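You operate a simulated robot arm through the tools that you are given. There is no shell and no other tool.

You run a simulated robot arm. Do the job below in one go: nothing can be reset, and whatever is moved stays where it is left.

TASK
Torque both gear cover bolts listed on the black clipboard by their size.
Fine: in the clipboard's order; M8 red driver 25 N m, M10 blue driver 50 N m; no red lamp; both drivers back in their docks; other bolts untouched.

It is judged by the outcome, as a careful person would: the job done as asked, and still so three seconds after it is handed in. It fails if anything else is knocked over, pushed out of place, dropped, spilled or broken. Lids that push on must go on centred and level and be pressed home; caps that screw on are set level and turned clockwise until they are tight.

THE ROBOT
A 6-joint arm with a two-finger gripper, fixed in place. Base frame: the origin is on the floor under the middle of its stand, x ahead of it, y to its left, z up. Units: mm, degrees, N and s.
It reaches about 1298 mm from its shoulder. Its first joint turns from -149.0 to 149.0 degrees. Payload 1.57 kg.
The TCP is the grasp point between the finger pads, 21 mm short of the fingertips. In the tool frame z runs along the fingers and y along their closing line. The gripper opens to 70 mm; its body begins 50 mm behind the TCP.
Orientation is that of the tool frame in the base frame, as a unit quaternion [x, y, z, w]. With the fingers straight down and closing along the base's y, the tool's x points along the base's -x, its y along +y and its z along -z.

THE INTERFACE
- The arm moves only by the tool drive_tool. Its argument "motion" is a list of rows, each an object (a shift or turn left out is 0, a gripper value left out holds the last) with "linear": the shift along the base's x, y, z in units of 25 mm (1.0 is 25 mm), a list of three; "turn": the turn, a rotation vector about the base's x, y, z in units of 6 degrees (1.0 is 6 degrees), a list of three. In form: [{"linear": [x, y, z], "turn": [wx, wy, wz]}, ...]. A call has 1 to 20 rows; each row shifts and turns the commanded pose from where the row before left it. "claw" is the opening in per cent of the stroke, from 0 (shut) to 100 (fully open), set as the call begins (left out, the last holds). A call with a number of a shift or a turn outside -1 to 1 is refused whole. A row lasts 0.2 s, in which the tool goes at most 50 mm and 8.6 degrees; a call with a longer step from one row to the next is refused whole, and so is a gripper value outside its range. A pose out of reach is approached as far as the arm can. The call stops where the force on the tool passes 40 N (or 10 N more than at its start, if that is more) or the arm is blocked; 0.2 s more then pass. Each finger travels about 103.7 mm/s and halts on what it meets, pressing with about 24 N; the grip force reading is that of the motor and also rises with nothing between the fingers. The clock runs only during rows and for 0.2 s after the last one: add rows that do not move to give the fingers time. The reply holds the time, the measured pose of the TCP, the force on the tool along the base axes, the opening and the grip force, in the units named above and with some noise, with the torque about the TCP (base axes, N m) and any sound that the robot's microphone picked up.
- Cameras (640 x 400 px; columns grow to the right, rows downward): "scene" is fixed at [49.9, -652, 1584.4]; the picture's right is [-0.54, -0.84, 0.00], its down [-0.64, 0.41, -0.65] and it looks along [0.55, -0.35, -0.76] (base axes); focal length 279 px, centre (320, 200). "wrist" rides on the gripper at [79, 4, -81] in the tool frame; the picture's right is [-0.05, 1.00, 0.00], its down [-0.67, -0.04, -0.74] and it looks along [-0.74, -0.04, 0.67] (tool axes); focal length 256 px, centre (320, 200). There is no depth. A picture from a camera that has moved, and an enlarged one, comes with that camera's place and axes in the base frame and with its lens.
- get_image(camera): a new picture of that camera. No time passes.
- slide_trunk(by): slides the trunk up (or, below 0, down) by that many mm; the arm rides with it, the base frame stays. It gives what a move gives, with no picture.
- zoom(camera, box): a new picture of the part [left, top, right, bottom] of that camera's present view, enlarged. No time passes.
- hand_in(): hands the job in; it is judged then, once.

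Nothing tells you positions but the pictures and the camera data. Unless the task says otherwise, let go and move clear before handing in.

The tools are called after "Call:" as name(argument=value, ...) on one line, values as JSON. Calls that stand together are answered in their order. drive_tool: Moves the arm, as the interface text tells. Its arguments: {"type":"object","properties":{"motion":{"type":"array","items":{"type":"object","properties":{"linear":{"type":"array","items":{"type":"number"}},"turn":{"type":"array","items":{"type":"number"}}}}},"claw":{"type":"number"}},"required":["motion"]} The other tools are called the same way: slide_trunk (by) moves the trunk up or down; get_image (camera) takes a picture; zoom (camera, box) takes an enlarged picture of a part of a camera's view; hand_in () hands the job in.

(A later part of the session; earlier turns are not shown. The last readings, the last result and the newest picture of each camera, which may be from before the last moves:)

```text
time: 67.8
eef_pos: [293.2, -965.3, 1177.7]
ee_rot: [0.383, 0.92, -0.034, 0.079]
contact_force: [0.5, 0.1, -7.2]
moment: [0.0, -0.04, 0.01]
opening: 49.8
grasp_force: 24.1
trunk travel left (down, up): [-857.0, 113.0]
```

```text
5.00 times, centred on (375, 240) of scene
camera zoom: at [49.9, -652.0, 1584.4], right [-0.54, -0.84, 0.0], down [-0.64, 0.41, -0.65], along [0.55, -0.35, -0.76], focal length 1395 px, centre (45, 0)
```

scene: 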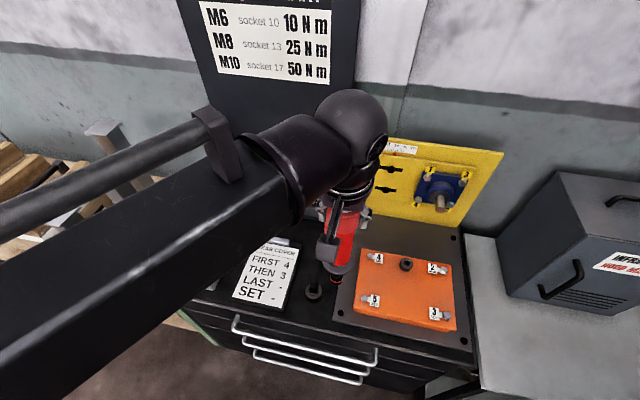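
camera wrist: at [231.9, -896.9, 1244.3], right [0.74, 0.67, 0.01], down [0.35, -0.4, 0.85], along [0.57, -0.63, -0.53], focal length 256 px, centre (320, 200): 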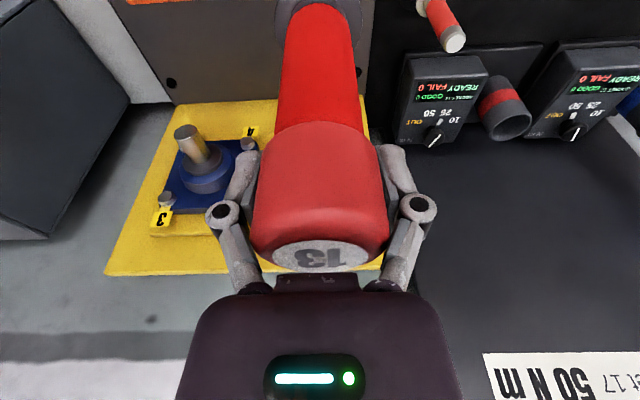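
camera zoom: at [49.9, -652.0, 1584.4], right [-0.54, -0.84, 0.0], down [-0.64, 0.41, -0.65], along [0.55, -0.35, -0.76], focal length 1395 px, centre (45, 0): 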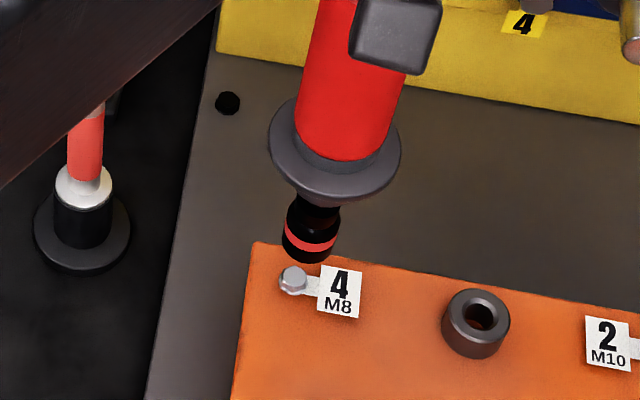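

The socket is about 2.5 mm too far right of the bolt. I'll correct that and go down closer.

Call:
drive_tool(motion=[{"linear": [0.071, 0.071, 0]}, {}])

Call:
slide_trunk(by=-22)

Call:
zoom(camera="scene", box=[345, 220, 405, 270])

Call:
get_image(camera="wrist")

```text
time: 68.5
eef_pos: [294.8, -964.4, 1177.3]
ee_rot: [0.382, 0.92, -0.033, 0.08]
contact_force: [0.1, -0.4, -7.7]
moment: [-0.03, 0.01, 0.01]
opening: 49.8
grasp_force: 24.4
trunk travel left (down, up): [-857.0, 113.0]
```

```text
time: 69.1
eef_pos: [296.1, -963.2, 1155.5]
ee_rot: [0.382, 0.92, -0.033, 0.08]
contact_force: [-0.9, 0.3, -7.7]
moment: [-0.01, 0.0, 0.02]
opening: 49.7
grasp_force: 24.7
trunk travel left (down, up): [-835.0, 135.0]
```

```text
8.00 times, centred on (375, 245) of scene
camera zoom: at [49.9, -652.0, 1584.4], right [-0.54, -0.84, 0.0], down [-0.64, 0.41, -0.65], along [0.55, -0.35, -0.76], focal length 2232 px, centre (-120, -160)
```

zoom: 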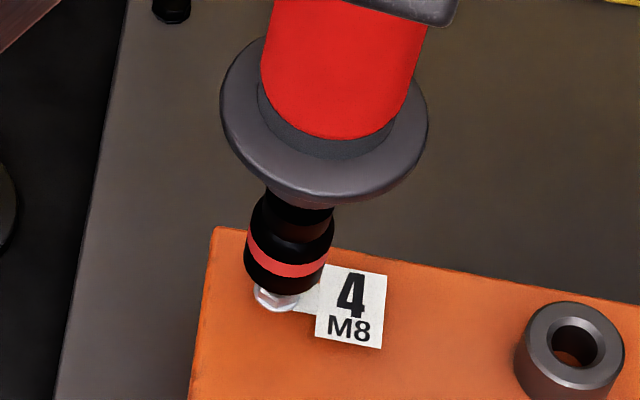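

```text
taken
camera wrist: at [233.4, -895.3, 1222.3], right [0.74, 0.67, 0.01], down [0.35, -0.4, 0.85], along [0.57, -0.63, -0.53], focal length 256 px, centre (320, 200)
```

wrist: 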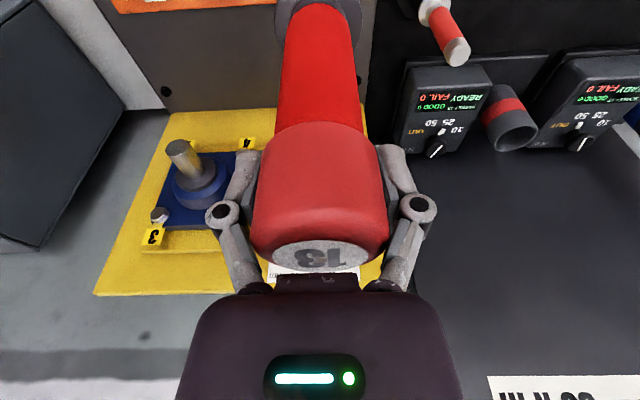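

The socket looks lined up over bolt 4, with about a 14 mm gap. I'll go down in small steps and watch the force.

Call:
slide_trunk(by=-8)

Call:
zoom(camera="scene", box=[345, 220, 405, 270])

```text
time: 69.7
eef_pos: [295.1, -964.3, 1148.3]
ee_rot: [0.381, 0.92, -0.033, 0.079]
contact_force: [-0.8, 0.4, -8.1]
moment: [-0.04, -0.06, 0.01]
opening: 50.1
grasp_force: 24.0
trunk travel left (down, up): [-827.0, 143.0]
```

```text
8.00 times, centred on (375, 245) of scene
camera zoom: at [49.9, -652.0, 1584.4], right [-0.54, -0.84, 0.0], down [-0.64, 0.41, -0.65], along [0.55, -0.35, -0.76], focal length 2232 px, centre (-120, -160)
```

zoom: 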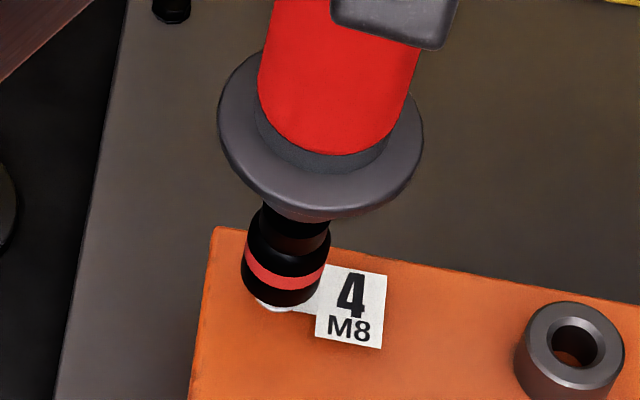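

Call:
slide_trunk(by=-5)

Call:
zoom(camera="scene", box=[345, 220, 405, 270])

```text
time: 70.2
eef_pos: [294.6, -963.9, 1143.3]
ee_rot: [0.383, 0.92, -0.034, 0.079]
contact_force: [0.0, -0.2, -7.8]
moment: [0.0, 0.01, 0.0]
opening: 50.0
grasp_force: 23.6
trunk travel left (down, up): [-822.0, 148.0]
```

```text
8.00 times, centred on (375, 245) of scene
camera zoom: at [49.9, -652.0, 1584.4], right [-0.54, -0.84, 0.0], down [-0.64, 0.41, -0.65], along [0.55, -0.35, -0.76], focal length 2232 px, centre (-120, -160)
```

zoom: 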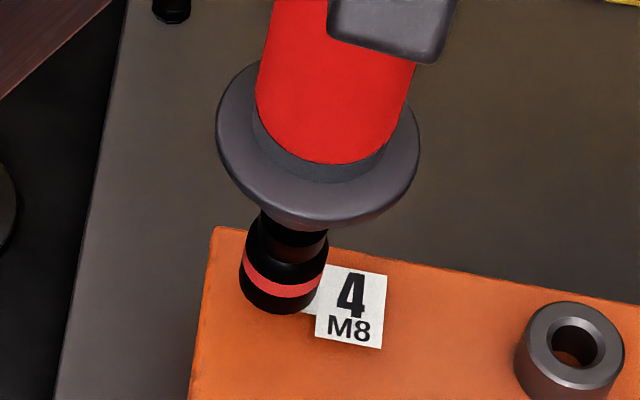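

Call:
slide_trunk(by=-3)

Call:
slide_trunk(by=-2)

Call:
zoom(camera="scene", box=[345, 220, 405, 270])

```text
time: 70.8
eef_pos: [293.6, -963.3, 1140.7]
ee_rot: [0.382, 0.92, -0.033, 0.08]
contact_force: [-0.2, -0.2, -7.7]
moment: [-0.02, -0.01, -0.01]
opening: 49.7
grasp_force: 23.6
trunk travel left (down, up): [-819.0, 151.0]
```

```text
time: 71.3
eef_pos: [293.6, -964.3, 1137.9]
ee_rot: [0.382, 0.92, -0.033, 0.08]
contact_force: [0.0, -0.5, -7.6]
moment: [-0.03, -0.01, 0.01]
opening: 50.1
grasp_force: 24.0
trunk travel left (down, up): [-817.0, 153.0]
```

```text
8.00 times, centred on (375, 245) of scene
camera zoom: at [49.9, -652.0, 1584.4], right [-0.54, -0.84, 0.0], down [-0.64, 0.41, -0.65], along [0.55, -0.35, -0.76], focal length 2232 px, centre (-120, -160)
```

zoom: 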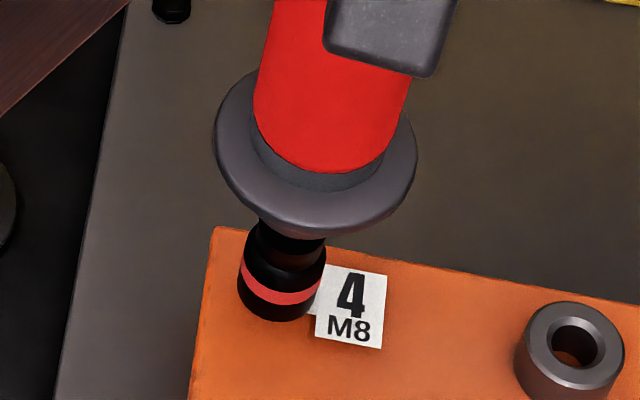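

Call:
slide_trunk(by=-2)

Call:
slide_trunk(by=-2)

Call:
zoom(camera="scene", box=[345, 220, 405, 270])

```text
time: 71.8
eef_pos: [293.9, -963.3, 1136.7]
ee_rot: [0.382, 0.92, -0.033, 0.079]
contact_force: [0.1, -0.2, -8.1]
moment: [0.0, -0.01, 0.02]
opening: 49.7
grasp_force: 23.8
trunk travel left (down, up): [-815.0, 155.0]
```

```text
time: 72.3
eef_pos: [294.6, -963.7, 1135.5]
ee_rot: [0.382, 0.92, -0.034, 0.081]
contact_force: [0.8, -2.4, -2.9]
moment: [-0.51, -0.22, 0.02]
opening: 49.7
grasp_force: 23.7
trunk travel left (down, up): [-813.0, 157.0]
```

```text
8.00 times, centred on (375, 245) of scene
camera zoom: at [49.9, -652.0, 1584.4], right [-0.54, -0.84, 0.0], down [-0.64, 0.41, -0.65], along [0.55, -0.35, -0.76], focal length 2232 px, centre (-120, -160)
```

zoom: 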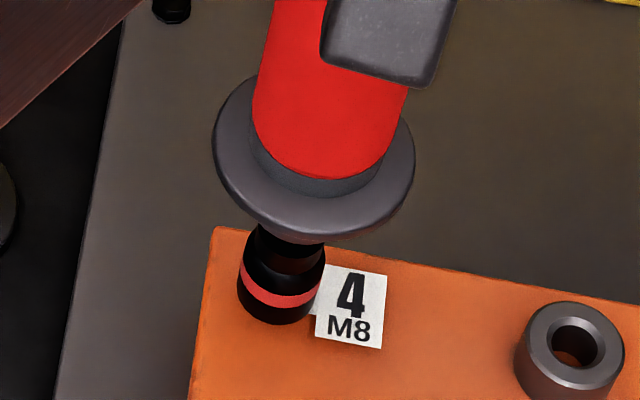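

The force dropped, so the socket is touching something. I'll look very closely before pressing any further.

Call:
zoom(camera="scene", box=[362, 240, 386, 260])

Call:
drive_tool(motion=[{}])

Call:
get_image(camera="wrist")

```text
16.00 times, centred on (374, 250) of scene
camera zoom: at [49.9, -652.0, 1584.4], right [-0.54, -0.84, 0.0], down [-0.64, 0.41, -0.65], along [0.55, -0.35, -0.76], focal length 4464 px, centre (-544, -600)
```

zoom: 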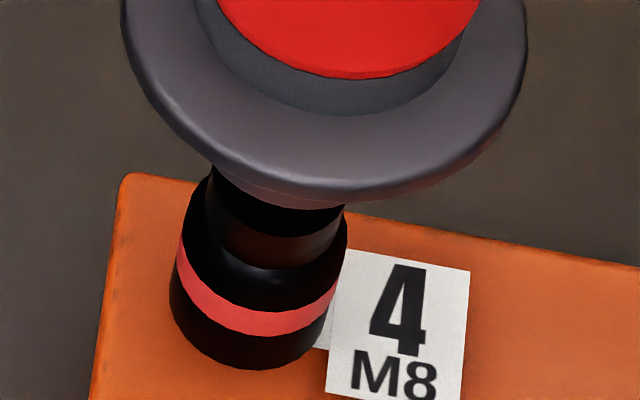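

```text
time: 72.7
eef_pos: [296.0, -963.7, 1134.1]
ee_rot: [0.382, 0.92, -0.033, 0.081]
contact_force: [0.8, -3.0, -1.7]
moment: [-0.57, -0.29, 0.05]
opening: 49.9
grasp_force: 24.4
trunk travel left (down, up): [-813.0, 157.0]
```

```text
taken
camera wrist: at [233.4, -895.3, 1200.4], right [0.74, 0.67, 0.01], down [0.35, -0.4, 0.85], along [0.57, -0.63, -0.53], focal length 256 px, centre (320, 200)
```

wrist: 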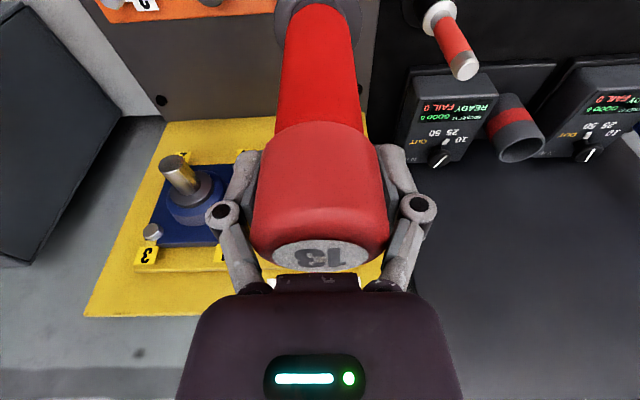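

The contact is off-centre with a sideways force, so I'll lift 2 mm and nudge 2 mm toward the wall to see whether the socket is on the head or resting on its rim.

Call:
slide_trunk(by=2)

Call:
drive_tool(motion=[{"linear": [0.0283, -0.0283, 0]}, {"linear": [0.0283, -0.0283, 0]}, {}])

```text
time: 73.2
eef_pos: [294.5, -963.8, 1135.5]
ee_rot: [0.382, 0.92, -0.033, 0.08]
contact_force: [0.3, 0.1, -7.7]
moment: [-0.04, -0.03, 0.01]
opening: 49.8
grasp_force: 23.9
trunk travel left (down, up): [-815.0, 155.0]
```

```text
time: 74.0
eef_pos: [297.1, -965.6, 1135.7]
ee_rot: [0.382, 0.92, -0.033, 0.08]
contact_force: [0.3, -0.7, -8.5]
moment: [-0.05, -0.06, 0.0]
opening: 50.1
grasp_force: 23.9
trunk travel left (down, up): [-815.0, 155.0]
```

Call:
slide_trunk(by=-2)

Call:
zoom(camera="scene", box=[362, 240, 386, 260])

```text
time: 74.6
eef_pos: [297.2, -964.9, 1134.5]
ee_rot: [0.383, 0.92, -0.033, 0.08]
contact_force: [-0.9, 0.3, -8.0]
moment: [-0.01, -0.03, -0.01]
opening: 49.7
grasp_force: 24.5
trunk travel left (down, up): [-813.0, 157.0]
```

```text
16.00 times, centred on (374, 250) of scene
camera zoom: at [49.9, -652.0, 1584.4], right [-0.54, -0.84, 0.0], down [-0.64, 0.41, -0.65], along [0.55, -0.35, -0.76], focal length 4464 px, centre (-544, -600)
```

zoom: 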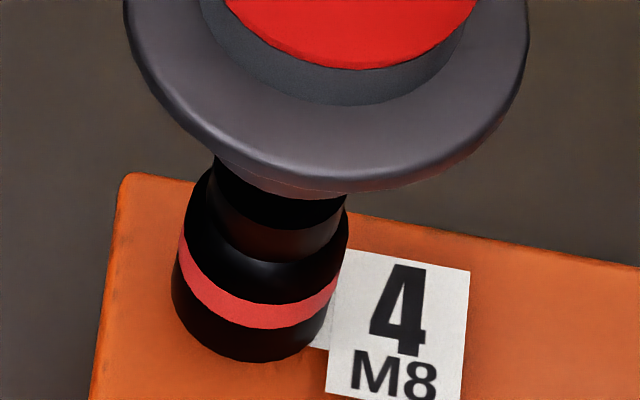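

Contact is gone at the same height after that nudge, so it was a misalignment. I'll keep going down.

Call:
slide_trunk(by=-2)

Call:
slide_trunk(by=-2)

```text
time: 75.1
eef_pos: [296.4, -965.8, 1133.4]
ee_rot: [0.382, 0.92, -0.033, 0.08]
contact_force: [0.5, 1.2, -5.9]
moment: [0.04, 0.0, 0.01]
opening: 49.9
grasp_force: 24.3
trunk travel left (down, up): [-811.0, 159.0]
```

```text
time: 75.6
eef_pos: [296.3, -963.9, 1130.7]
ee_rot: [0.382, 0.92, -0.033, 0.08]
contact_force: [0.4, -0.2, -1.7]
moment: [-0.25, -0.07, 0.01]
opening: 49.9
grasp_force: 24.0
trunk travel left (down, up): [-809.0, 161.0]
```

Call:
zoom(camera="scene", box=[362, 240, 386, 260])

Call:
zoom(camera="wrist", box=[180, 100, 460, 300])

```text
16.00 times, centred on (374, 250) of scene
camera zoom: at [49.9, -652.0, 1584.4], right [-0.54, -0.84, 0.0], down [-0.64, 0.41, -0.65], along [0.55, -0.35, -0.76], focal length 4464 px, centre (-544, -600)
```

zoom: 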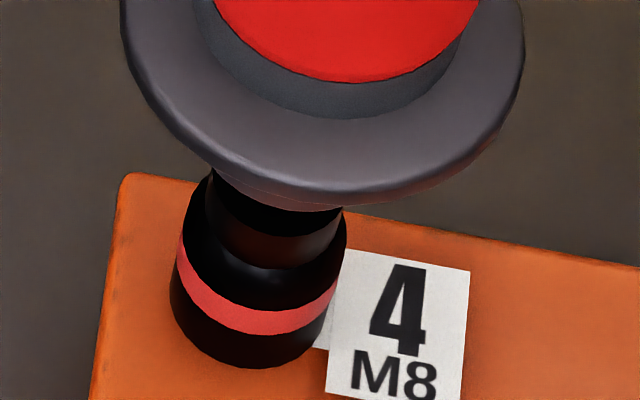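

```text
2.00 times, centred on (320, 200) of wrist
camera zoom: at [234.6, -896.6, 1196.6], right [0.74, 0.67, 0.01], down [0.35, -0.4, 0.85], along [0.57, -0.63, -0.53], focal length 512 px, centre (320, 200)
```

zoom: 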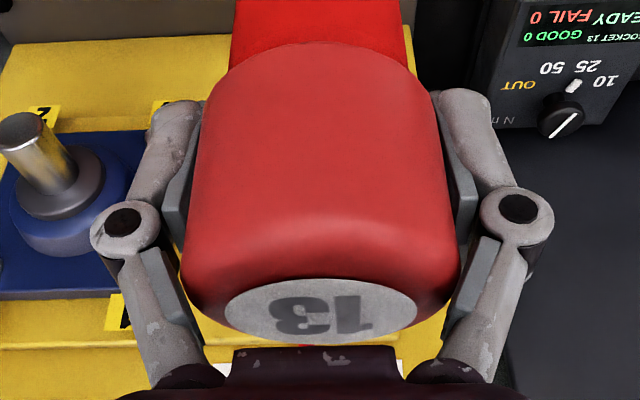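

Contact is about 3 mm lower after the nudge, which suggests I should shift further the same way. I'll lift, shift another 1.5 mm and probe again.

Call:
slide_trunk(by=6)

Call:
drive_tool(motion=[{"linear": [0.0424, -0.0424, 0]}, {}])

Call:
slide_trunk(by=-4)

Call:
slide_trunk(by=-2)

```text
time: 76.2
eef_pos: [295.9, -965.9, 1136.0]
ee_rot: [0.382, 0.92, -0.034, 0.08]
contact_force: [-0.9, 0.2, -8.0]
moment: [0.01, -0.04, 0.02]
opening: 50.0
grasp_force: 23.8
trunk travel left (down, up): [-815.0, 155.0]
```

```text
time: 76.8
eef_pos: [296.1, -966.6, 1136.0]
ee_rot: [0.382, 0.92, -0.033, 0.08]
contact_force: [0.1, -0.1, -7.2]
moment: [-0.02, -0.01, 0.01]
opening: 49.8
grasp_force: 24.4
trunk travel left (down, up): [-815.0, 155.0]
```

```text
time: 77.3
eef_pos: [296.8, -965.1, 1131.6]
ee_rot: [0.382, 0.92, -0.033, 0.08]
contact_force: [-1.7, 0.2, -6.0]
moment: [0.13, 0.27, 0.02]
opening: 50.2
grasp_force: 23.7
trunk travel left (down, up): [-811.0, 159.0]
```

```text
time: 77.8
eef_pos: [296.4, -965.1, 1130.5]
ee_rot: [0.382, 0.92, -0.033, 0.081]
contact_force: [-1.1, -1.2, -1.7]
moment: [-0.07, 0.21, -0.02]
opening: 50.0
grasp_force: 24.3
trunk travel left (down, up): [-809.0, 161.0]
```

Contact height no longer changes, and the image now shows the socket rim about 3 mm below the head top and centred. I'll recentre 1 mm back and press a bit harder, listening for the driver.

Call:
slide_trunk(by=5)

Call:
drive_tool(motion=[{"linear": [-0.0283, 0.0283, 0]}, {}])

Call:
slide_trunk(by=-5)

Call:
slide_trunk(by=-2)

Call:
zoom(camera="scene", box=[362, 240, 386, 260])

```text
time: 78.3
eef_pos: [298.2, -966.2, 1134.5]
ee_rot: [0.382, 0.92, -0.033, 0.079]
contact_force: [-0.1, -0.1, -8.0]
moment: [-0.01, -0.01, 0.0]
opening: 49.8
grasp_force: 23.5
trunk travel left (down, up): [-814.0, 156.0]
```

```text
time: 78.9
eef_pos: [297.0, -966.0, 1135.3]
ee_rot: [0.381, 0.92, -0.033, 0.079]
contact_force: [0.0, -0.2, -7.5]
moment: [-0.05, -0.01, -0.01]
opening: 49.7
grasp_force: 24.9
trunk travel left (down, up): [-814.0, 156.0]
```

```text
time: 79.5
eef_pos: [296.4, -965.6, 1130.3]
ee_rot: [0.381, 0.92, -0.033, 0.08]
contact_force: [-0.2, 0.3, -1.1]
moment: [-0.07, -0.04, 0.01]
opening: 49.8
grasp_force: 23.4
trunk travel left (down, up): [-809.0, 161.0]
```

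```text
time: 80.0
eef_pos: [296.1, -965.3, 1128.9]
ee_rot: [0.382, 0.92, -0.034, 0.08]
contact_force: [1.2, -0.7, -0.4]
moment: [-0.24, -0.05, -0.01]
opening: 49.9
grasp_force: 23.7
trunk travel left (down, up): [-807.0, 163.0]
```

```text
16.00 times, centred on (374, 250) of scene
camera zoom: at [49.9, -652.0, 1584.4], right [-0.54, -0.84, 0.0], down [-0.64, 0.41, -0.65], along [0.55, -0.35, -0.76], focal length 4464 px, centre (-544, -600)
```

zoom: 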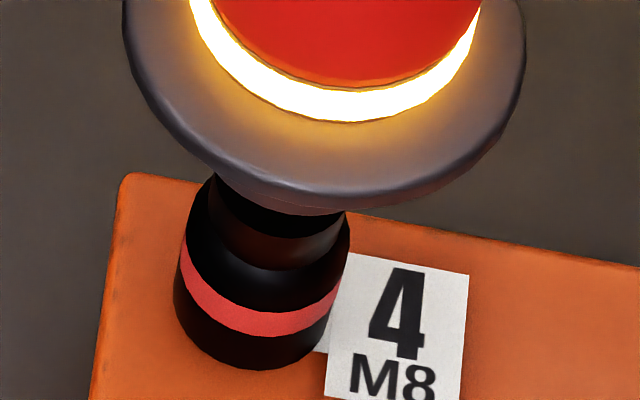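

The lamp ring has lit amber, so the driver is engaged on bolt 4. I'll hold still and watch.

Call:
drive_tool(motion=[{}, {}, {}])

Call:
zoom(camera="scene", box=[340, 200, 400, 260])

Call:
zoom(camera="scene", box=[295, 165, 350, 225])

Call:
get_image(camera="wrist")

```text
time: 80.8
eef_pos: [296.4, -965.6, 1128.1]
ee_rot: [0.383, 0.92, -0.034, 0.08]
contact_force: [0.1, -0.9, -2.4]
moment: [-0.09, -0.07, 0.0]
opening: 50.3
grasp_force: 23.6
trunk travel left (down, up): [-807.0, 163.0]
```

```text
6.67 times, centred on (370, 230) of scene
camera zoom: at [49.9, -652.0, 1584.4], right [-0.54, -0.84, 0.0], down [-0.64, 0.41, -0.65], along [0.55, -0.35, -0.76], focal length 1860 px, centre (-13, 0)
```

zoom: 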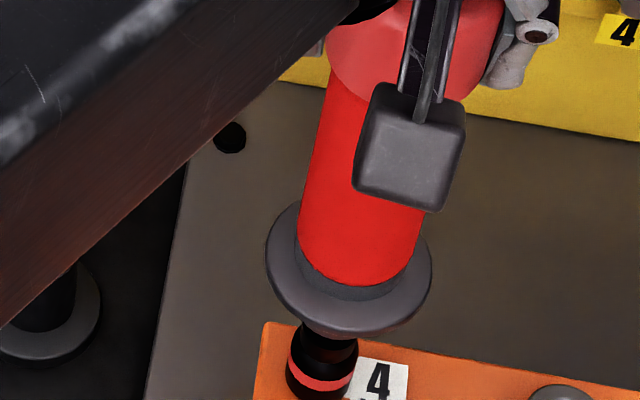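

```text
6.67 times, centred on (322, 195) of scene
camera zoom: at [49.9, -652.0, 1584.4], right [-0.54, -0.84, 0.0], down [-0.64, 0.41, -0.65], along [0.55, -0.35, -0.76], focal length 1860 px, centre (303, 233)
```

zoom: 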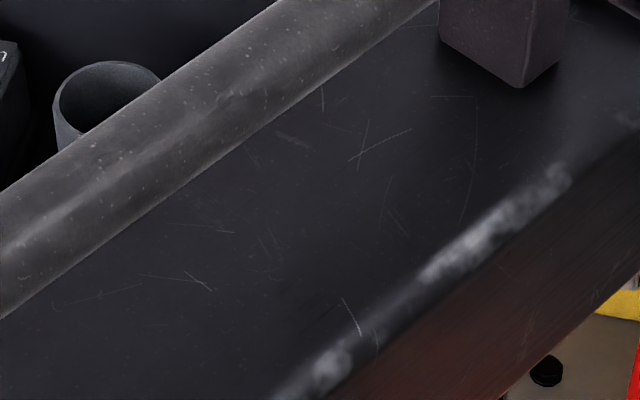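

```text
taken
camera wrist: at [234.9, -897.3, 1194.7], right [0.74, 0.67, 0.01], down [0.35, -0.4, 0.85], along [0.57, -0.63, -0.53], focal length 256 px, centre (320, 200)
```

wrist: 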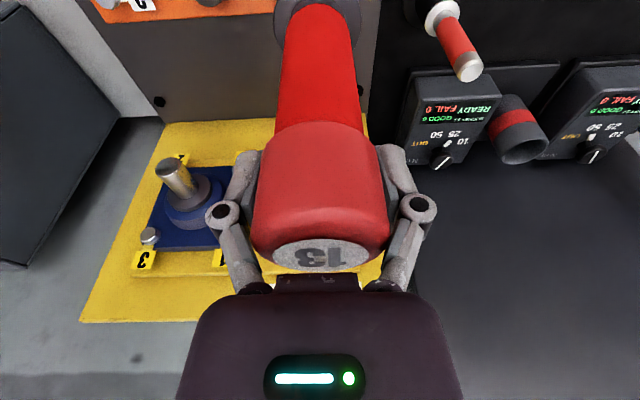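

Call:
zoom(camera="wrist", box=[395, 60, 515, 180])

Call:
zoom(camera="scene", box=[362, 240, 386, 260])

```text
3.33 times, centred on (455, 120) of wrist
camera zoom: at [234.9, -897.3, 1194.7], right [0.74, 0.67, 0.01], down [0.35, -0.4, 0.85], along [0.57, -0.63, -0.53], focal length 853 px, centre (-130, 467)
```

zoom: 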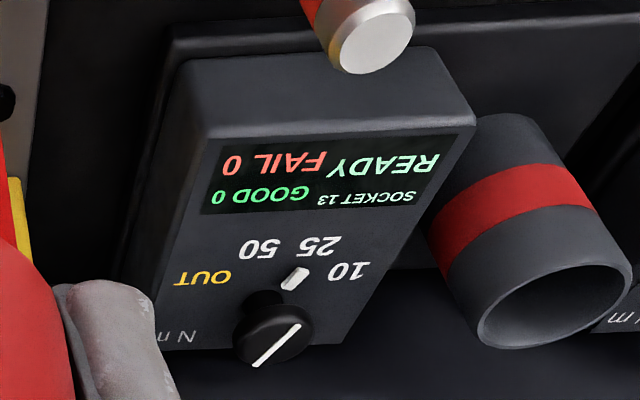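

```text
16.00 times, centred on (374, 250) of scene
camera zoom: at [49.9, -652.0, 1584.4], right [-0.54, -0.84, 0.0], down [-0.64, 0.41, -0.65], along [0.55, -0.35, -0.76], focal length 4464 px, centre (-544, -600)
```

zoom: 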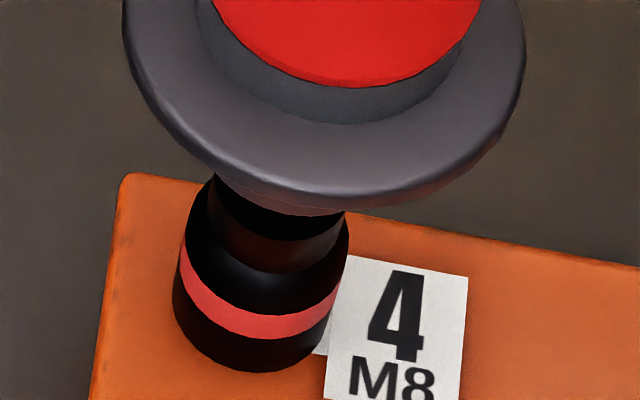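

The lamp goes amber only while it is pressed enough, and it stopped as the bolt settled, with GOOD and FAIL still 0. I'll press further down and keep the force on.

Call:
slide_trunk(by=-4)

Call:
zoom(camera="scene", box=[362, 240, 386, 260])

Call:
zoom(camera="wrist", box=[395, 60, 515, 180])

```text
time: 81.3
eef_pos: [295.9, -964.5, 1124.1]
ee_rot: [0.382, 0.92, -0.033, 0.08]
contact_force: [-0.4, -0.3, 2.2]
moment: [-0.11, -0.03, 0.01]
opening: 50.0
grasp_force: 24.0
trunk travel left (down, up): [-803.0, 167.0]
```

```text
16.00 times, centred on (374, 250) of scene
camera zoom: at [49.9, -652.0, 1584.4], right [-0.54, -0.84, 0.0], down [-0.64, 0.41, -0.65], along [0.55, -0.35, -0.76], focal length 4464 px, centre (-544, -600)
```

zoom: 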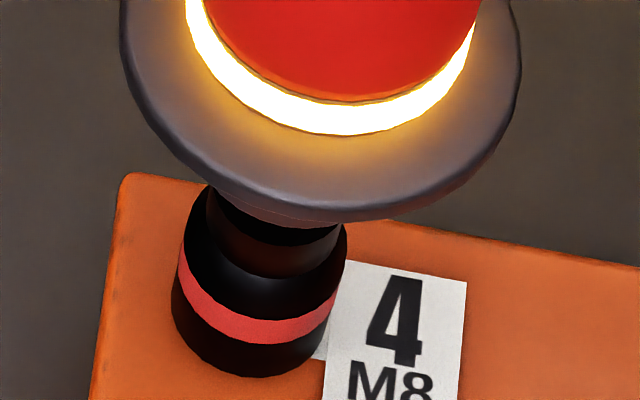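

```text
3.33 times, centred on (455, 120) of wrist
camera zoom: at [234.9, -897.1, 1190.9], right [0.74, 0.67, 0.01], down [0.35, -0.4, 0.85], along [0.57, -0.63, -0.53], focal length 853 px, centre (-130, 467)
```

zoom: 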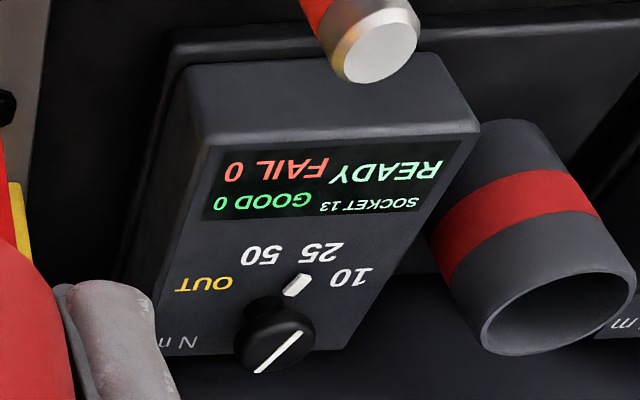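

It's running amber and the bolt is going down. I'll follow it down, keeping pressure on.

Call:
slide_trunk(by=-3)

Call:
slide_trunk(by=-2)

Call:
zoom(camera="scene", box=[362, 240, 386, 260])

```text
time: 81.8
eef_pos: [297.7, -964.3, 1122.6]
ee_rot: [0.382, 0.92, -0.034, 0.08]
contact_force: [0.9, -1.9, 3.1]
moment: [-0.14, -0.05, 0.16]
opening: 50.3
grasp_force: 24.2
trunk travel left (down, up): [-800.0, 170.0]
```

```text
time: 82.4
eef_pos: [295.3, -964.8, 1119.8]
ee_rot: [0.382, 0.92, -0.034, 0.08]
contact_force: [0.9, -1.7, 6.8]
moment: [-0.18, -0.07, 0.2]
opening: 50.0
grasp_force: 24.0
trunk travel left (down, up): [-798.0, 172.0]
```

```text
16.00 times, centred on (374, 250) of scene
camera zoom: at [49.9, -652.0, 1584.4], right [-0.54, -0.84, 0.0], down [-0.64, 0.41, -0.65], along [0.55, -0.35, -0.76], focal length 4464 px, centre (-544, -600)
```

zoom: 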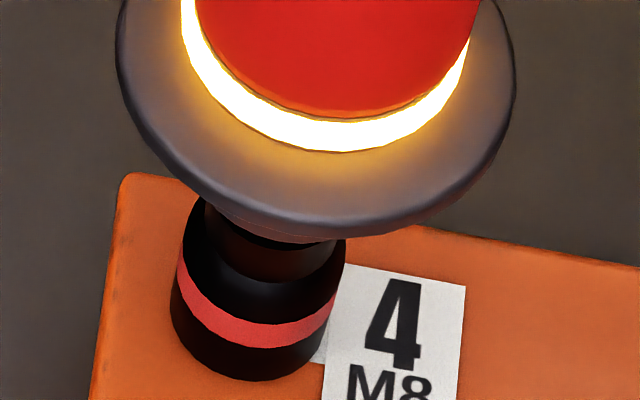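

Call:
drive_tool(motion=[{}, {}])

Call:
zoom(camera="scene", box=[362, 240, 386, 260])

Call:
zoom(camera="wrist", box=[395, 60, 515, 180])

```text
time: 83.0
eef_pos: [296.4, -965.7, 1120.5]
ee_rot: [0.381, 0.92, -0.033, 0.08]
contact_force: [0.5, -1.4, 5.1]
moment: [-0.14, -0.09, -0.03]
opening: 50.4
grasp_force: 24.2
trunk travel left (down, up): [-798.0, 172.0]
```

```text
16.00 times, centred on (374, 250) of scene
camera zoom: at [49.9, -652.0, 1584.4], right [-0.54, -0.84, 0.0], down [-0.64, 0.41, -0.65], along [0.55, -0.35, -0.76], focal length 4464 px, centre (-544, -600)
```

zoom: 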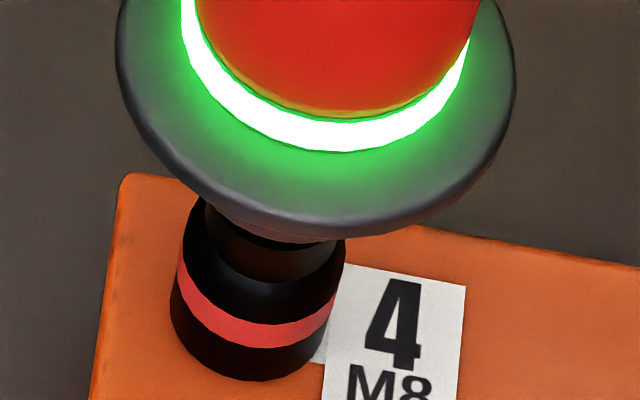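

```text
3.33 times, centred on (455, 120) of wrist
camera zoom: at [234.7, -896.6, 1186.3], right [0.74, 0.67, 0.01], down [0.35, -0.4, 0.85], along [0.57, -0.63, -0.53], focal length 853 px, centre (-130, 467)
```

zoom: 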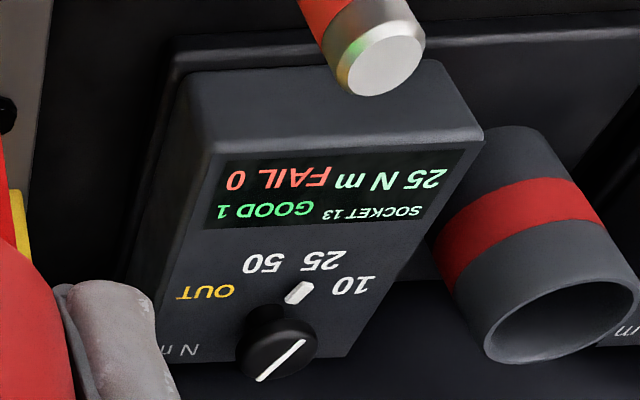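

Green lamp: the display shows 25 N m, GOOD 1, FAIL 0, so bolt 4 is done. I'll lift straight off and take the red driver back to its dock.

Call:
slide_trunk(by=20)

Call:
slide_trunk(by=100)

Call:
zoom(camera="scene", box=[320, 180, 480, 320])

Call:
zoom(camera="wrist", box=[180, 100, 460, 300])

```text
time: 83.6
eef_pos: [296.9, -966.1, 1138.5]
ee_rot: [0.382, 0.92, -0.033, 0.08]
contact_force: [0.0, 0.4, -7.5]
moment: [-0.02, -0.04, 0.04]
opening: 49.8
grasp_force: 24.3
trunk travel left (down, up): [-818.0, 152.0]
```

```text
time: 85.0
eef_pos: [296.8, -966.9, 1239.0]
ee_rot: [0.382, 0.92, -0.033, 0.08]
contact_force: [0.1, 1.0, -8.1]
moment: [-0.04, -0.02, -0.02]
opening: 49.7
grasp_force: 24.3
trunk travel left (down, up): [-918.0, 52.0]
```

```text
2.86 times, centred on (400, 250) of scene
camera zoom: at [49.9, -652.0, 1584.4], right [-0.54, -0.84, 0.0], down [-0.64, 0.41, -0.65], along [0.55, -0.35, -0.76], focal length 797 px, centre (91, 57)
```

zoom: 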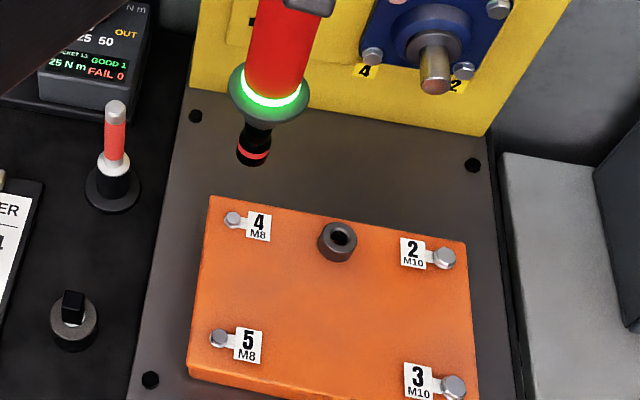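

```text
2.00 times, centred on (320, 200) of wrist
camera zoom: at [235.1, -898.1, 1305.0], right [0.74, 0.67, 0.01], down [0.35, -0.4, 0.85], along [0.57, -0.63, -0.53], focal length 512 px, centre (320, 200)
```

zoom: 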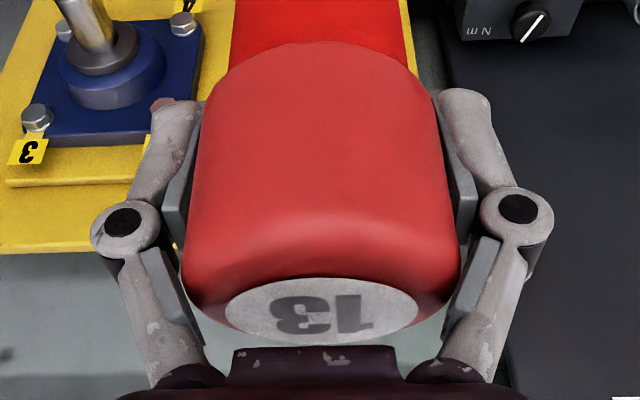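

Call:
drive_tool(motion=[{"linear": [0.04, 0.417, 0]}, {"linear": [0.08, 0.833, 0]}, {"linear": [0.08, 0.833, 0]}, {"linear": [0.08, 0.833, 0]}, {"linear": [0.08, 0.833, 0]}, {"linear": [0.08, 0.833, 0]}, {"linear": [0.08, 0.833, 0]}, {"linear": [0.04, 0.417, 0]}, {}])

Call:
drive_tool(motion=[{"linear": [0.3, 0.3, 0]}, {"linear": [0.646, 0.646, 0]}, {"linear": [0.646, 0.646, 0]}, {"linear": [0.646, 0.646, 0]}, {"linear": [0.646, 0.646, 0]}, {"linear": [0.646, 0.646, 0]}, {"linear": [0.646, 0.646, 0]}, {"linear": [0.346, 0.346, 0]}, {}])

Call:
get_image(camera="wrist")

Call:
get_image(camera="scene")

```text
time: 87.0
eef_pos: [311.9, -821.0, 1239.5]
ee_rot: [0.382, 0.92, -0.033, 0.079]
contact_force: [-0.4, -0.8, -7.5]
moment: [-0.02, -0.03, 0.01]
opening: 49.9
grasp_force: 24.0
trunk travel left (down, up): [-918.0, 52.0]
```

```text
time: 89.0
eef_pos: [424.7, -708.4, 1239.6]
ee_rot: [0.382, 0.92, -0.033, 0.08]
contact_force: [-0.5, -0.3, -8.4]
moment: [-0.04, -0.06, 0.0]
opening: 50.1
grasp_force: 24.1
trunk travel left (down, up): [-918.0, 52.0]
```

```text
taken
camera wrist: at [363.6, -639.0, 1305.4], right [0.74, 0.67, 0.01], down [0.35, -0.4, 0.85], along [0.57, -0.63, -0.53], focal length 256 px, centre (320, 200)
```

wrist: 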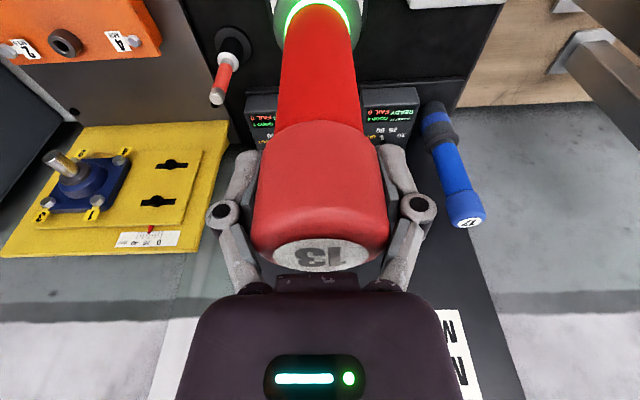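

```text
taken
```

scene: 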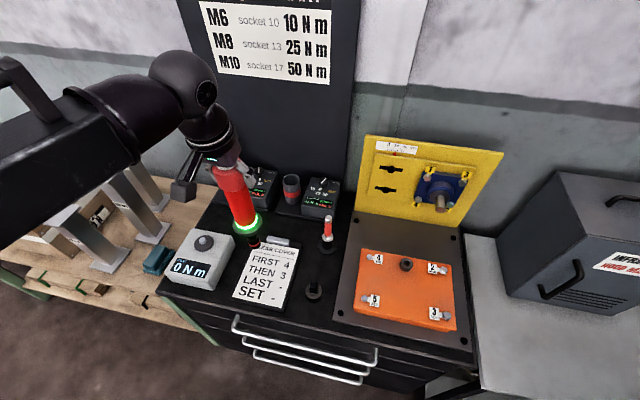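

Call:
drive_tool(motion=[{"linear": [0.4, -0.4, 0]}, {"linear": [0.8018, -0.8107, 0]}, {"linear": [0.8018, -0.8107, 0]}, {"linear": [0.8018, -0.8107, 0]}, {"linear": [0.8018, -0.8107, 0]}, {"linear": [0.8018, -0.8107, 0]}, {"linear": [0.8018, -0.8107, 0]}, {"linear": [0.8018, -0.8107, 0]}, {"linear": [0.8018, -0.8107, 0]}, {"linear": [0.8018, -0.8107, 0]}, {"linear": [0.4, -0.4, 0]}, {}, {}])

Call:
zoom(camera="scene", box=[240, 40, 360, 220])

Call:
zoom(camera="scene", box=[260, 120, 330, 220])

Call:
get_image(camera="wrist")

```text
time: 91.8
eef_pos: [624.9, -911.3, 1238.5]
ee_rot: [0.382, 0.92, -0.033, 0.08]
contact_force: [-0.8, 0.1, -8.0]
moment: [0.0, -0.03, 0.01]
opening: 49.8
grasp_force: 23.9
trunk travel left (down, up): [-918.0, 52.0]
```

```text
2.22 times, centred on (300, 130) of scene
camera zoom: at [49.9, -652.0, 1584.4], right [-0.54, -0.84, 0.0], down [-0.64, 0.41, -0.65], along [0.55, -0.35, -0.76], focal length 620 px, centre (364, 356)
```

zoom: 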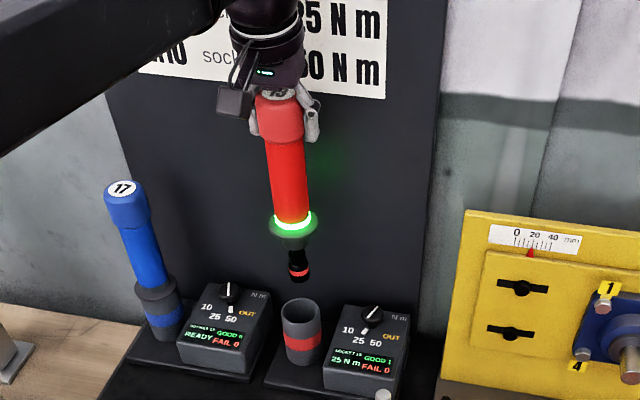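

```text
4.00 times, centred on (295, 170) of scene
camera zoom: at [49.9, -652.0, 1584.4], right [-0.54, -0.84, 0.0], down [-0.64, 0.41, -0.65], along [0.55, -0.35, -0.76], focal length 1116 px, centre (420, 320)
```

zoom: 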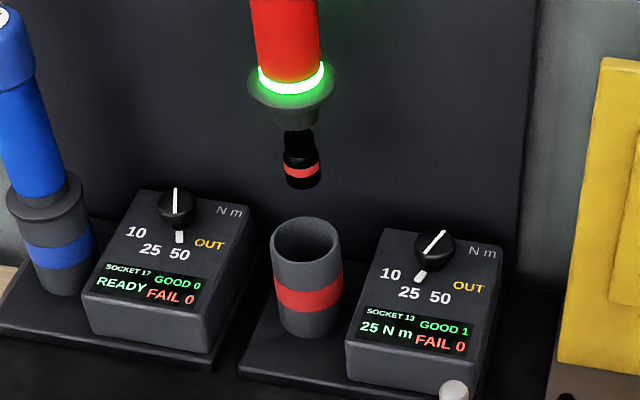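

```text
taken
camera wrist: at [563.8, -842.9, 1304.9], right [0.74, 0.67, 0.01], down [0.35, -0.4, 0.85], along [0.57, -0.63, -0.53], focal length 256 px, centre (320, 200)
```

wrist: 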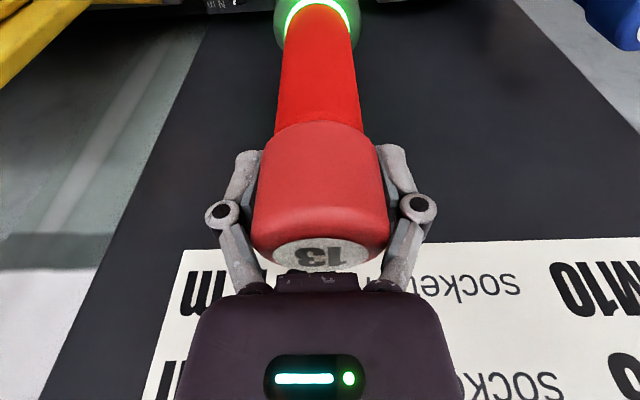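

The socket is over its cup. I'll make a 1 mm correction and go down in stages.

Call:
drive_tool(motion=[{"linear": [0, 0.057, 0]}, {}])

Call:
slide_trunk(by=-60)

Call:
zoom(camera="scene", box=[270, 150, 320, 210])

```text
time: 92.4
eef_pos: [625.7, -909.0, 1238.7]
ee_rot: [0.382, 0.92, -0.033, 0.08]
contact_force: [-0.7, -0.1, -7.8]
moment: [-0.01, -0.03, -0.01]
opening: 49.7
grasp_force: 24.4
trunk travel left (down, up): [-918.0, 52.0]
```

```text
time: 93.4
eef_pos: [625.0, -908.8, 1179.4]
ee_rot: [0.383, 0.92, -0.032, 0.079]
contact_force: [0.6, 0.3, -7.7]
moment: [-0.02, 0.01, 0.01]
opening: 50.0
grasp_force: 24.3
trunk travel left (down, up): [-858.0, 112.0]
```

```text
6.67 times, centred on (295, 180) of scene
camera zoom: at [49.9, -652.0, 1584.4], right [-0.54, -0.84, 0.0], down [-0.64, 0.41, -0.65], along [0.55, -0.35, -0.76], focal length 1860 px, centre (487, 333)
```

zoom: 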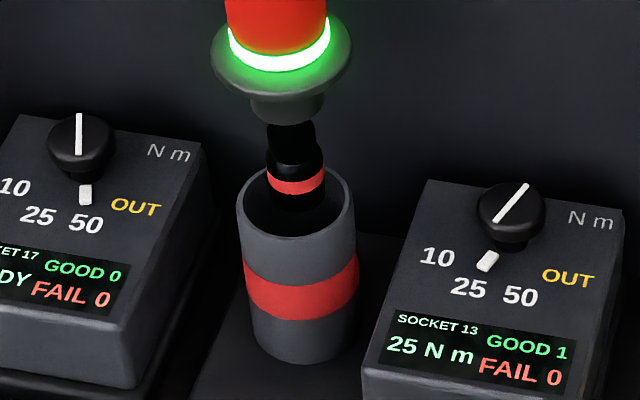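

Call:
slide_trunk(by=-60)

Call:
slide_trunk(by=-20)

Call:
zoom(camera="scene", box=[270, 130, 320, 210])

```text
time: 94.4
eef_pos: [625.6, -908.7, 1118.1]
ee_rot: [0.383, 0.92, -0.032, 0.079]
contact_force: [-0.3, 0.5, -8.3]
moment: [-0.01, -0.02, 0.03]
opening: 49.8
grasp_force: 23.9
trunk travel left (down, up): [-798.0, 172.0]
```

```text
time: 95.0
eef_pos: [624.4, -908.9, 1098.7]
ee_rot: [0.382, 0.92, -0.033, 0.08]
contact_force: [0.7, 0.2, -8.0]
moment: [-0.05, -0.02, 0.0]
opening: 50.1
grasp_force: 23.7
trunk travel left (down, up): [-778.0, 192.0]
```

```text
5.00 times, centred on (295, 170) of scene
camera zoom: at [49.9, -652.0, 1584.4], right [-0.54, -0.84, 0.0], down [-0.64, 0.41, -0.65], along [0.55, -0.35, -0.76], focal length 1395 px, centre (445, 350)
```

zoom: 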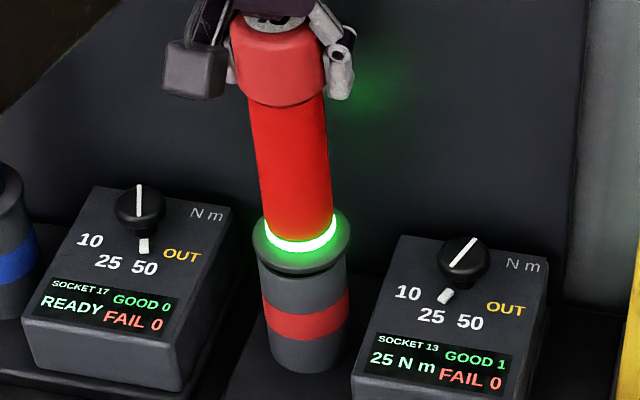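

Call:
slide_trunk(by=-9)

Call:
slide_trunk(by=-3)

Call:
zoom(camera="scene", box=[270, 130, 320, 210])

```text
time: 95.6
eef_pos: [624.9, -907.9, 1090.0]
ee_rot: [0.382, 0.92, -0.034, 0.079]
contact_force: [-0.8, 1.8, -3.0]
moment: [0.17, 0.09, -0.02]
opening: 49.8
grasp_force: 24.0
trunk travel left (down, up): [-769.0, 201.0]
```

```text
time: 96.1
eef_pos: [625.3, -906.7, 1089.3]
ee_rot: [0.382, 0.92, -0.035, 0.081]
contact_force: [5.1, -3.1, 21.0]
moment: [-0.07, -0.06, 0.0]
opening: 50.3
grasp_force: 23.7
trunk travel left (down, up): [-766.0, 204.0]
```

```text
5.00 times, centred on (295, 170) of scene
camera zoom: at [49.9, -652.0, 1584.4], right [-0.54, -0.84, 0.0], down [-0.64, 0.41, -0.65], along [0.55, -0.35, -0.76], focal length 1395 px, centre (445, 350)
```

zoom: 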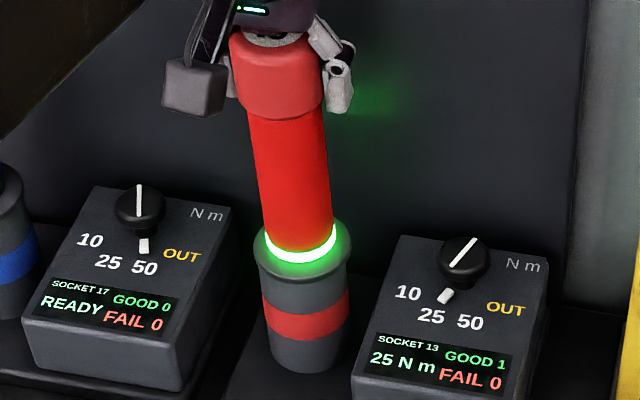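

The driver is seated in its cup. I'll ease the pressure and release.

Call:
slide_trunk(by=1.5)

Call:
drive_tool(motion=[{}, {}, {}], claw=100)

Call:
get_image(camera="wrist")

Call:
zoom(camera="scene", box=[270, 110, 320, 210])

```text
time: 96.7
eef_pos: [625.9, -907.3, 1090.5]
ee_rot: [0.382, 0.92, -0.033, 0.081]
contact_force: [5.4, -1.4, 10.5]
moment: [-0.09, -0.32, 0.0]
opening: 49.8
grasp_force: 24.0
trunk travel left (down, up): [-768.0, 202.0]
```

```text
time: 97.5
eef_pos: [624.2, -908.2, 1089.1]
ee_rot: [0.383, 0.92, -0.034, 0.079]
contact_force: [-0.3, 0.8, -0.6]
moment: [0.02, 0.01, 0.0]
opening: 69.7
grasp_force: 0.0
trunk travel left (down, up): [-768.0, 202.0]
```

```text
taken
camera wrist: at [562.8, -839.7, 1155.5], right [0.74, 0.67, 0.01], down [0.35, -0.4, 0.85], along [0.57, -0.63, -0.53], focal length 256 px, centre (320, 200)
```

wrist: 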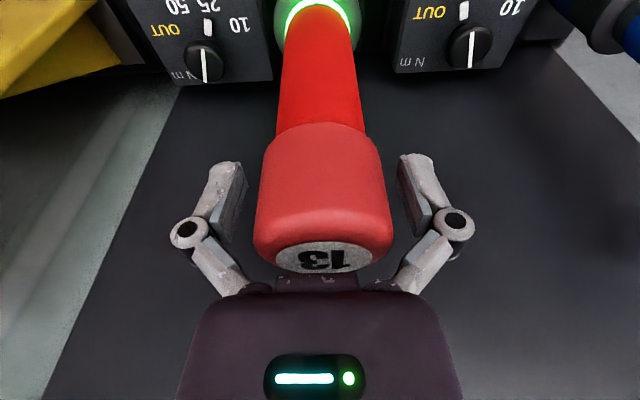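

```text
4.00 times, centred on (295, 160) of scene
camera zoom: at [49.9, -652.0, 1584.4], right [-0.54, -0.84, 0.0], down [-0.64, 0.41, -0.65], along [0.55, -0.35, -0.76], focal length 1116 px, centre (420, 360)
```

zoom: 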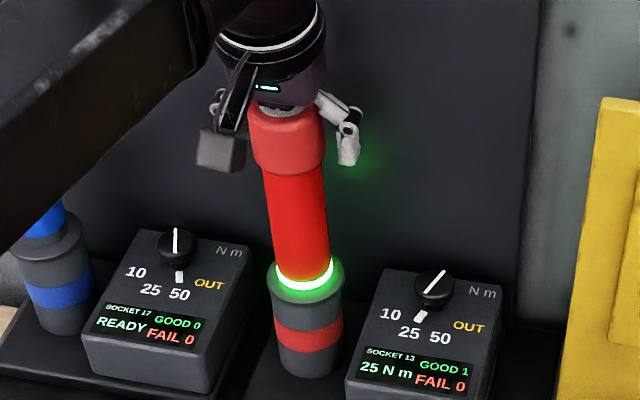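

The red driver is back in its dock, standing. I'll rise and go to the blue driver, about 221 mm to the left.

Call:
slide_trunk(by=86)

Call:
drive_tool(motion=[{"linear": [0.699, 0.872, 0]}, {"linear": [0.699, 0.872, 0]}, {"linear": [0.699, 0.872, 0]}, {"linear": [0.699, 0.872, 0]}, {"linear": [0.699, 0.872, 0]}, {"linear": [0.699, 0.872, 0]}, {"linear": [0.699, 0.872, 0]}, {"linear": [0.699, 0.872, 0]}, {}])

Call:
get_image(camera="wrist")

Call:
zoom(camera="wrist", box=[200, 50, 440, 230])

Call:
get_image(camera="scene")

Call:
zoom(camera="scene", box=[270, 110, 350, 220])

```text
time: 98.7
eef_pos: [624.7, -908.5, 1175.3]
ee_rot: [0.383, 0.92, -0.034, 0.08]
contact_force: [-0.7, -1.1, -0.3]
moment: [0.03, -0.01, -0.02]
opening: 70.1
grasp_force: 0.0
trunk travel left (down, up): [-854.0, 116.0]
```

```text
time: 100.7
eef_pos: [765.0, -733.8, 1175.6]
ee_rot: [0.383, 0.92, -0.034, 0.079]
contact_force: [-0.4, -0.3, -0.8]
moment: [-0.02, 0.01, 0.03]
opening: 70.1
grasp_force: 0.0
trunk travel left (down, up): [-854.0, 116.0]
```

```text
taken
camera wrist: at [703.4, -664.4, 1241.4], right [0.74, 0.67, 0.01], down [0.35, -0.4, 0.85], along [0.57, -0.63, -0.53], focal length 256 px, centre (320, 200)
```

wrist: 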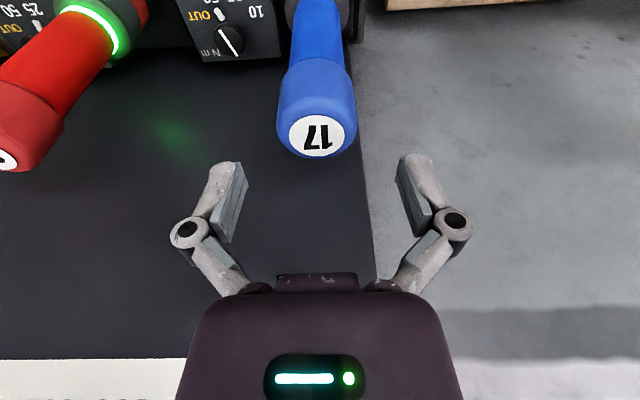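

```text
2.22 times, centred on (320, 140) of wrist
camera zoom: at [703.4, -664.4, 1241.4], right [0.74, 0.67, 0.01], down [0.35, -0.4, 0.85], along [0.57, -0.63, -0.53], focal length 569 px, centre (320, 333)
```

zoom: 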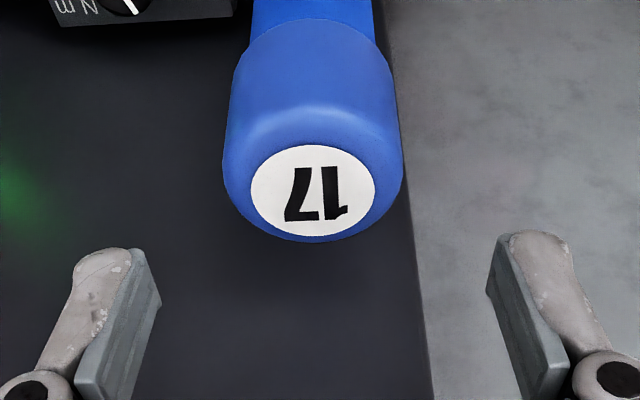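

```text
taken
```

scene: 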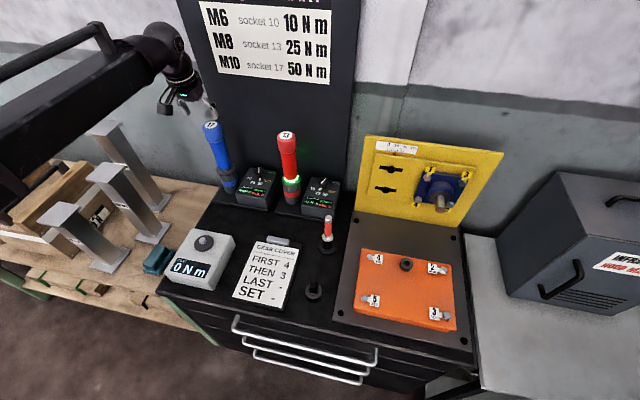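

```text
3.64 times, centred on (310, 165) of scene
camera zoom: at [49.9, -652.0, 1584.4], right [-0.54, -0.84, 0.0], down [-0.64, 0.41, -0.65], along [0.55, -0.35, -0.76], focal length 1015 px, centre (356, 327)
```

zoom: 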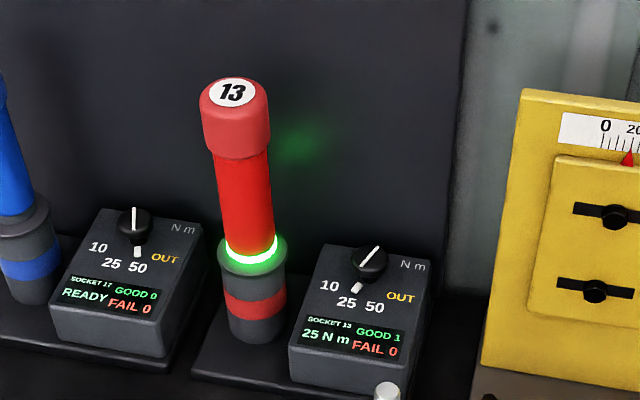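

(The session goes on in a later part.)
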